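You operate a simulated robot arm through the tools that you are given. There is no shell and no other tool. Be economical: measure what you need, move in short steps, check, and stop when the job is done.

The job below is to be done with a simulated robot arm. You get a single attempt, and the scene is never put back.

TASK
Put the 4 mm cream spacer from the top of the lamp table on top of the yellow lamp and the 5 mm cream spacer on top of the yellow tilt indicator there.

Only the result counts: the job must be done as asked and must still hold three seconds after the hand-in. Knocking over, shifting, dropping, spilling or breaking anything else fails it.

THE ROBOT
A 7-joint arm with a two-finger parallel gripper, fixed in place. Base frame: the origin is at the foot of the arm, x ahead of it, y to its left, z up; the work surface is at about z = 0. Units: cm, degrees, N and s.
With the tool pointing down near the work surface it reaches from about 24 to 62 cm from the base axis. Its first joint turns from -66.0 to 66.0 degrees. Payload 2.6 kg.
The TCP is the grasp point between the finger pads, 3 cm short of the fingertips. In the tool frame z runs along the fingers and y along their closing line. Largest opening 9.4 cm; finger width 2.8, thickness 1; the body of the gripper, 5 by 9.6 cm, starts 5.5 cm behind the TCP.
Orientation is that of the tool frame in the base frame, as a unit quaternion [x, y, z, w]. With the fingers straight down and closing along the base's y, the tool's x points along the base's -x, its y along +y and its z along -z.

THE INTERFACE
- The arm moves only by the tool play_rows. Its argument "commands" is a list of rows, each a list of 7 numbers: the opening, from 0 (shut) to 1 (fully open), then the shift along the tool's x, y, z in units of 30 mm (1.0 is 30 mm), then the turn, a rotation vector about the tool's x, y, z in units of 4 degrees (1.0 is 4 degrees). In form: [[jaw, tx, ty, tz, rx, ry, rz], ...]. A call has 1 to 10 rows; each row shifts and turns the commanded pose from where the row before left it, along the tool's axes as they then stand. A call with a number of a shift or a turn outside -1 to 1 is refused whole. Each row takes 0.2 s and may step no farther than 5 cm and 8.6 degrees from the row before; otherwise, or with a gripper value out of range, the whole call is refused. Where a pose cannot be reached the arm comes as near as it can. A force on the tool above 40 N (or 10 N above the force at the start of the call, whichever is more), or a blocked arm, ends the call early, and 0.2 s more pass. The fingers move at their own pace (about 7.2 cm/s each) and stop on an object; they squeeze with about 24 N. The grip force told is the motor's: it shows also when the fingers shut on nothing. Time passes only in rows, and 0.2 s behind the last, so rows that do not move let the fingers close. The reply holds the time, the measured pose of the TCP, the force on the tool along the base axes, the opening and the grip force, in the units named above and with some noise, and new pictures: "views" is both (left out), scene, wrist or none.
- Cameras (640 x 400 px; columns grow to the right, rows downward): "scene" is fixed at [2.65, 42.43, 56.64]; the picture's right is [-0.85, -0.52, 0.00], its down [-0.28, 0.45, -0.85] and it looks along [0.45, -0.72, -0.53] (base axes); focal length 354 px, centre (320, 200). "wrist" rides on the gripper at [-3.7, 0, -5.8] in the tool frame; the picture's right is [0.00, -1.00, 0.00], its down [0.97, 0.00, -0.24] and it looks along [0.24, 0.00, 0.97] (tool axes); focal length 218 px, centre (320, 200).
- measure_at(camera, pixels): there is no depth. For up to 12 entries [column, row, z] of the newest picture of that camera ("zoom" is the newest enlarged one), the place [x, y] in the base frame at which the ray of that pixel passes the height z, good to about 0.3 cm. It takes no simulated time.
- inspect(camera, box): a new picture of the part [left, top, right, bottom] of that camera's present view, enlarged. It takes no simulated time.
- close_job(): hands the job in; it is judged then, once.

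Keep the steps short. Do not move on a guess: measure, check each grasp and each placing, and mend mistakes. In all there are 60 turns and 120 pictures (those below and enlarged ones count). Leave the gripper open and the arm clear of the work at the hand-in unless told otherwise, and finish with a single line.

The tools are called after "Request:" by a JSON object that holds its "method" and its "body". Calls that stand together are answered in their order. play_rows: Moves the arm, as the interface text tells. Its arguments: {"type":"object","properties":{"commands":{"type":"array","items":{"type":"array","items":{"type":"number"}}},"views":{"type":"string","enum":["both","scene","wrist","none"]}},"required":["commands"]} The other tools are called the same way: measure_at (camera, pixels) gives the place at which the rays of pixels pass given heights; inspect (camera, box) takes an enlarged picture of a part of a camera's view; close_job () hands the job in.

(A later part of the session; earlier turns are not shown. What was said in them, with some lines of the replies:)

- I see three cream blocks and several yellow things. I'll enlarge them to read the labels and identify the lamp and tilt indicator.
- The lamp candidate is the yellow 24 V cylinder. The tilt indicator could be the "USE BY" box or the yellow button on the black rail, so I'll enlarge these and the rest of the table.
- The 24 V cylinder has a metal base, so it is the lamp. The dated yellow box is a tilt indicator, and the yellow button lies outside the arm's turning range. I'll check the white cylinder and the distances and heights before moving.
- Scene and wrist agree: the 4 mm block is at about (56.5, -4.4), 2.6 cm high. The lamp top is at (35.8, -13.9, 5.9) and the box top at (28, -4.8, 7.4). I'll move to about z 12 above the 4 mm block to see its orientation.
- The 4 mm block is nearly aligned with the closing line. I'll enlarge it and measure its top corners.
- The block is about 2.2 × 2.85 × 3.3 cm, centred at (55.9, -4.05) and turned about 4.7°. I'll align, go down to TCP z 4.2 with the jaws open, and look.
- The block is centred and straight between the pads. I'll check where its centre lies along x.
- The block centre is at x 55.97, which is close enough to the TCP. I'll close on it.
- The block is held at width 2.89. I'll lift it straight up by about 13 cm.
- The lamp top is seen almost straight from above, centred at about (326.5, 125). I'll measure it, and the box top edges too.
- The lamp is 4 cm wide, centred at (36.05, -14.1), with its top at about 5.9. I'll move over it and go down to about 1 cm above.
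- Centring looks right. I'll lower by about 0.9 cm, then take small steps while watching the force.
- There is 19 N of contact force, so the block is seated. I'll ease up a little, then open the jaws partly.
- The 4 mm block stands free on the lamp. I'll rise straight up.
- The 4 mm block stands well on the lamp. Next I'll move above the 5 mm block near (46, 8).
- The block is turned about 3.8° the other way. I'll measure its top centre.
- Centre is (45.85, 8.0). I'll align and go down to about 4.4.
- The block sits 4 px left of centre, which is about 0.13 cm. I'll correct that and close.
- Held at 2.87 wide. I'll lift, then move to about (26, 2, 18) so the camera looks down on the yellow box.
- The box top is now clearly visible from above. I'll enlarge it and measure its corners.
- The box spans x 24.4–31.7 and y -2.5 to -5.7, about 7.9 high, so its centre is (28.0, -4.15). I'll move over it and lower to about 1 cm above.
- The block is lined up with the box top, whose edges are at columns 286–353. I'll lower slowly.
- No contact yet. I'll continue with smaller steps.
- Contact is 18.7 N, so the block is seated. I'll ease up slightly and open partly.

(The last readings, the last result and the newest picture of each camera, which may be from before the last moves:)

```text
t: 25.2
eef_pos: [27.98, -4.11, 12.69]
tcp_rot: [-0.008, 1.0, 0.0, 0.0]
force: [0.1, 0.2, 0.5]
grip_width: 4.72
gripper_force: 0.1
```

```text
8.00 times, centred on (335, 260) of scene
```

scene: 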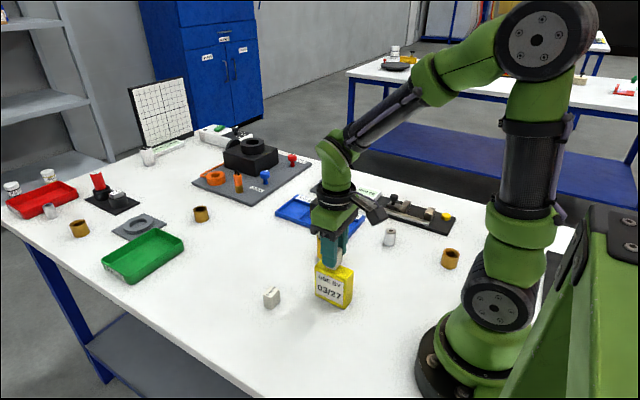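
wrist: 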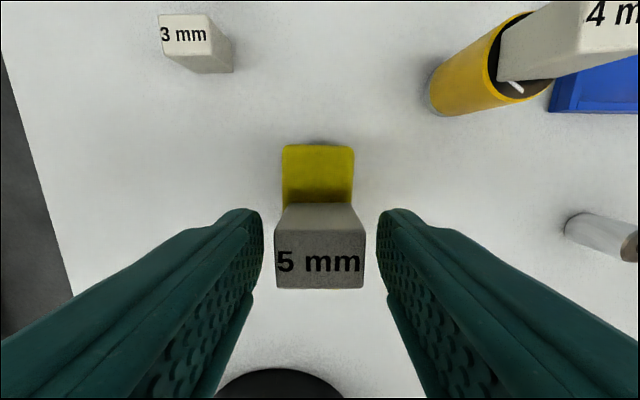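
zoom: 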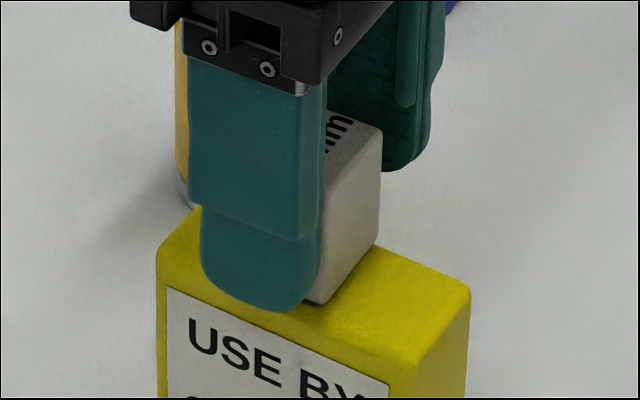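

The block is free and standing. I'll rise straight up, open fully, and then move away forward and to the left at height.

Request:
{"method": "play_rows", "body": {"commands": [[0.5, 0, 0, -0.4, 0, 0, 0], [0.5, 0, 0, -0.8, 0, 0, 0], [0.5, 0, 0, -1, 0, 0, 0], [1, 0, 0, -1, 0, 0, 0], [1, 0, 0, -1, 0, 0, 0], [1, -0.9, 0.5, 0, 0, 0, 0], [1, -0.9, 0.5, 0, 0, 0, 0], [1, -0.9, 0.5, 0, 0, 0, 0], [1, -0.9, 0.5, 0, 0, 0, 0], [1, 0, 0, 0, 0, 0, 0]]}}

Request:
{"method": "inspect", "body": {"camera": "scene", "box": [250, 205, 390, 315]}}

```text
t: 27.4
eef_pos: [38.86, 1.94, 25.34]
tcp_rot: [-0.008, 1.0, 0.0, 0.0]
force: [0.5, -0.5, 0.3]
grip_width: 9.43
gripper_force: 0.1
```

scene: 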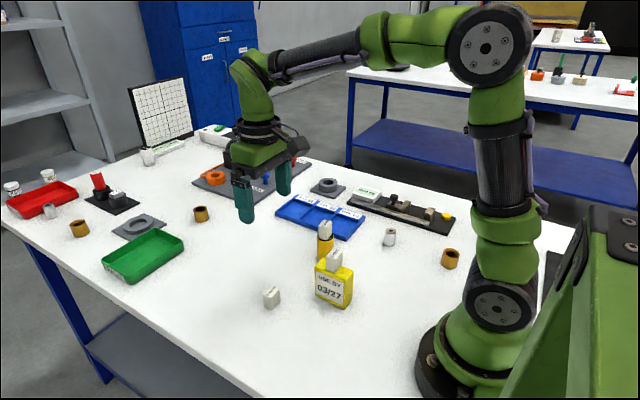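
wrist: 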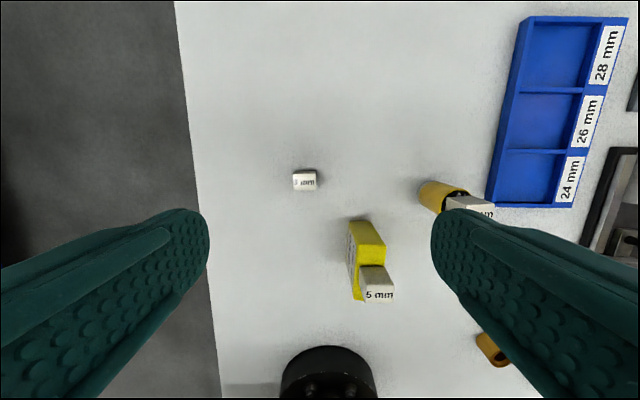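

```text
3.64 times, centred on (320, 260) of scene
```

zoom: 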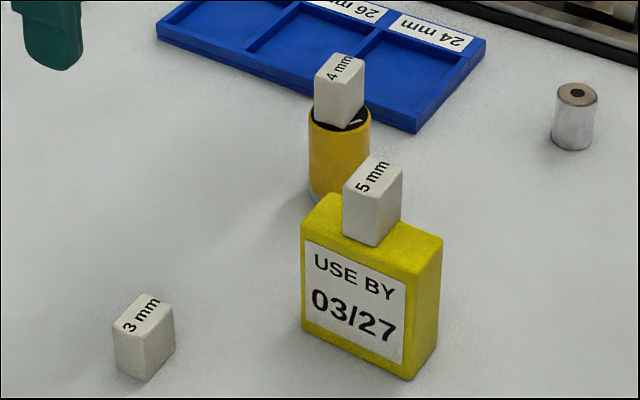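

Both spacers stand squarely on their targets, nothing else has moved, and the arm is clear with the gripper open. I'm handing in.

Request:
{"method": "close_job", "body": {}}

```text
The job is handed in.
```

The 4 mm spacer is on the yellow 24 V lamp and the 5 mm spacer is on the yellow "USE BY 03/27" box, which I took to be the tilt indicator because nothing on it names it as one.
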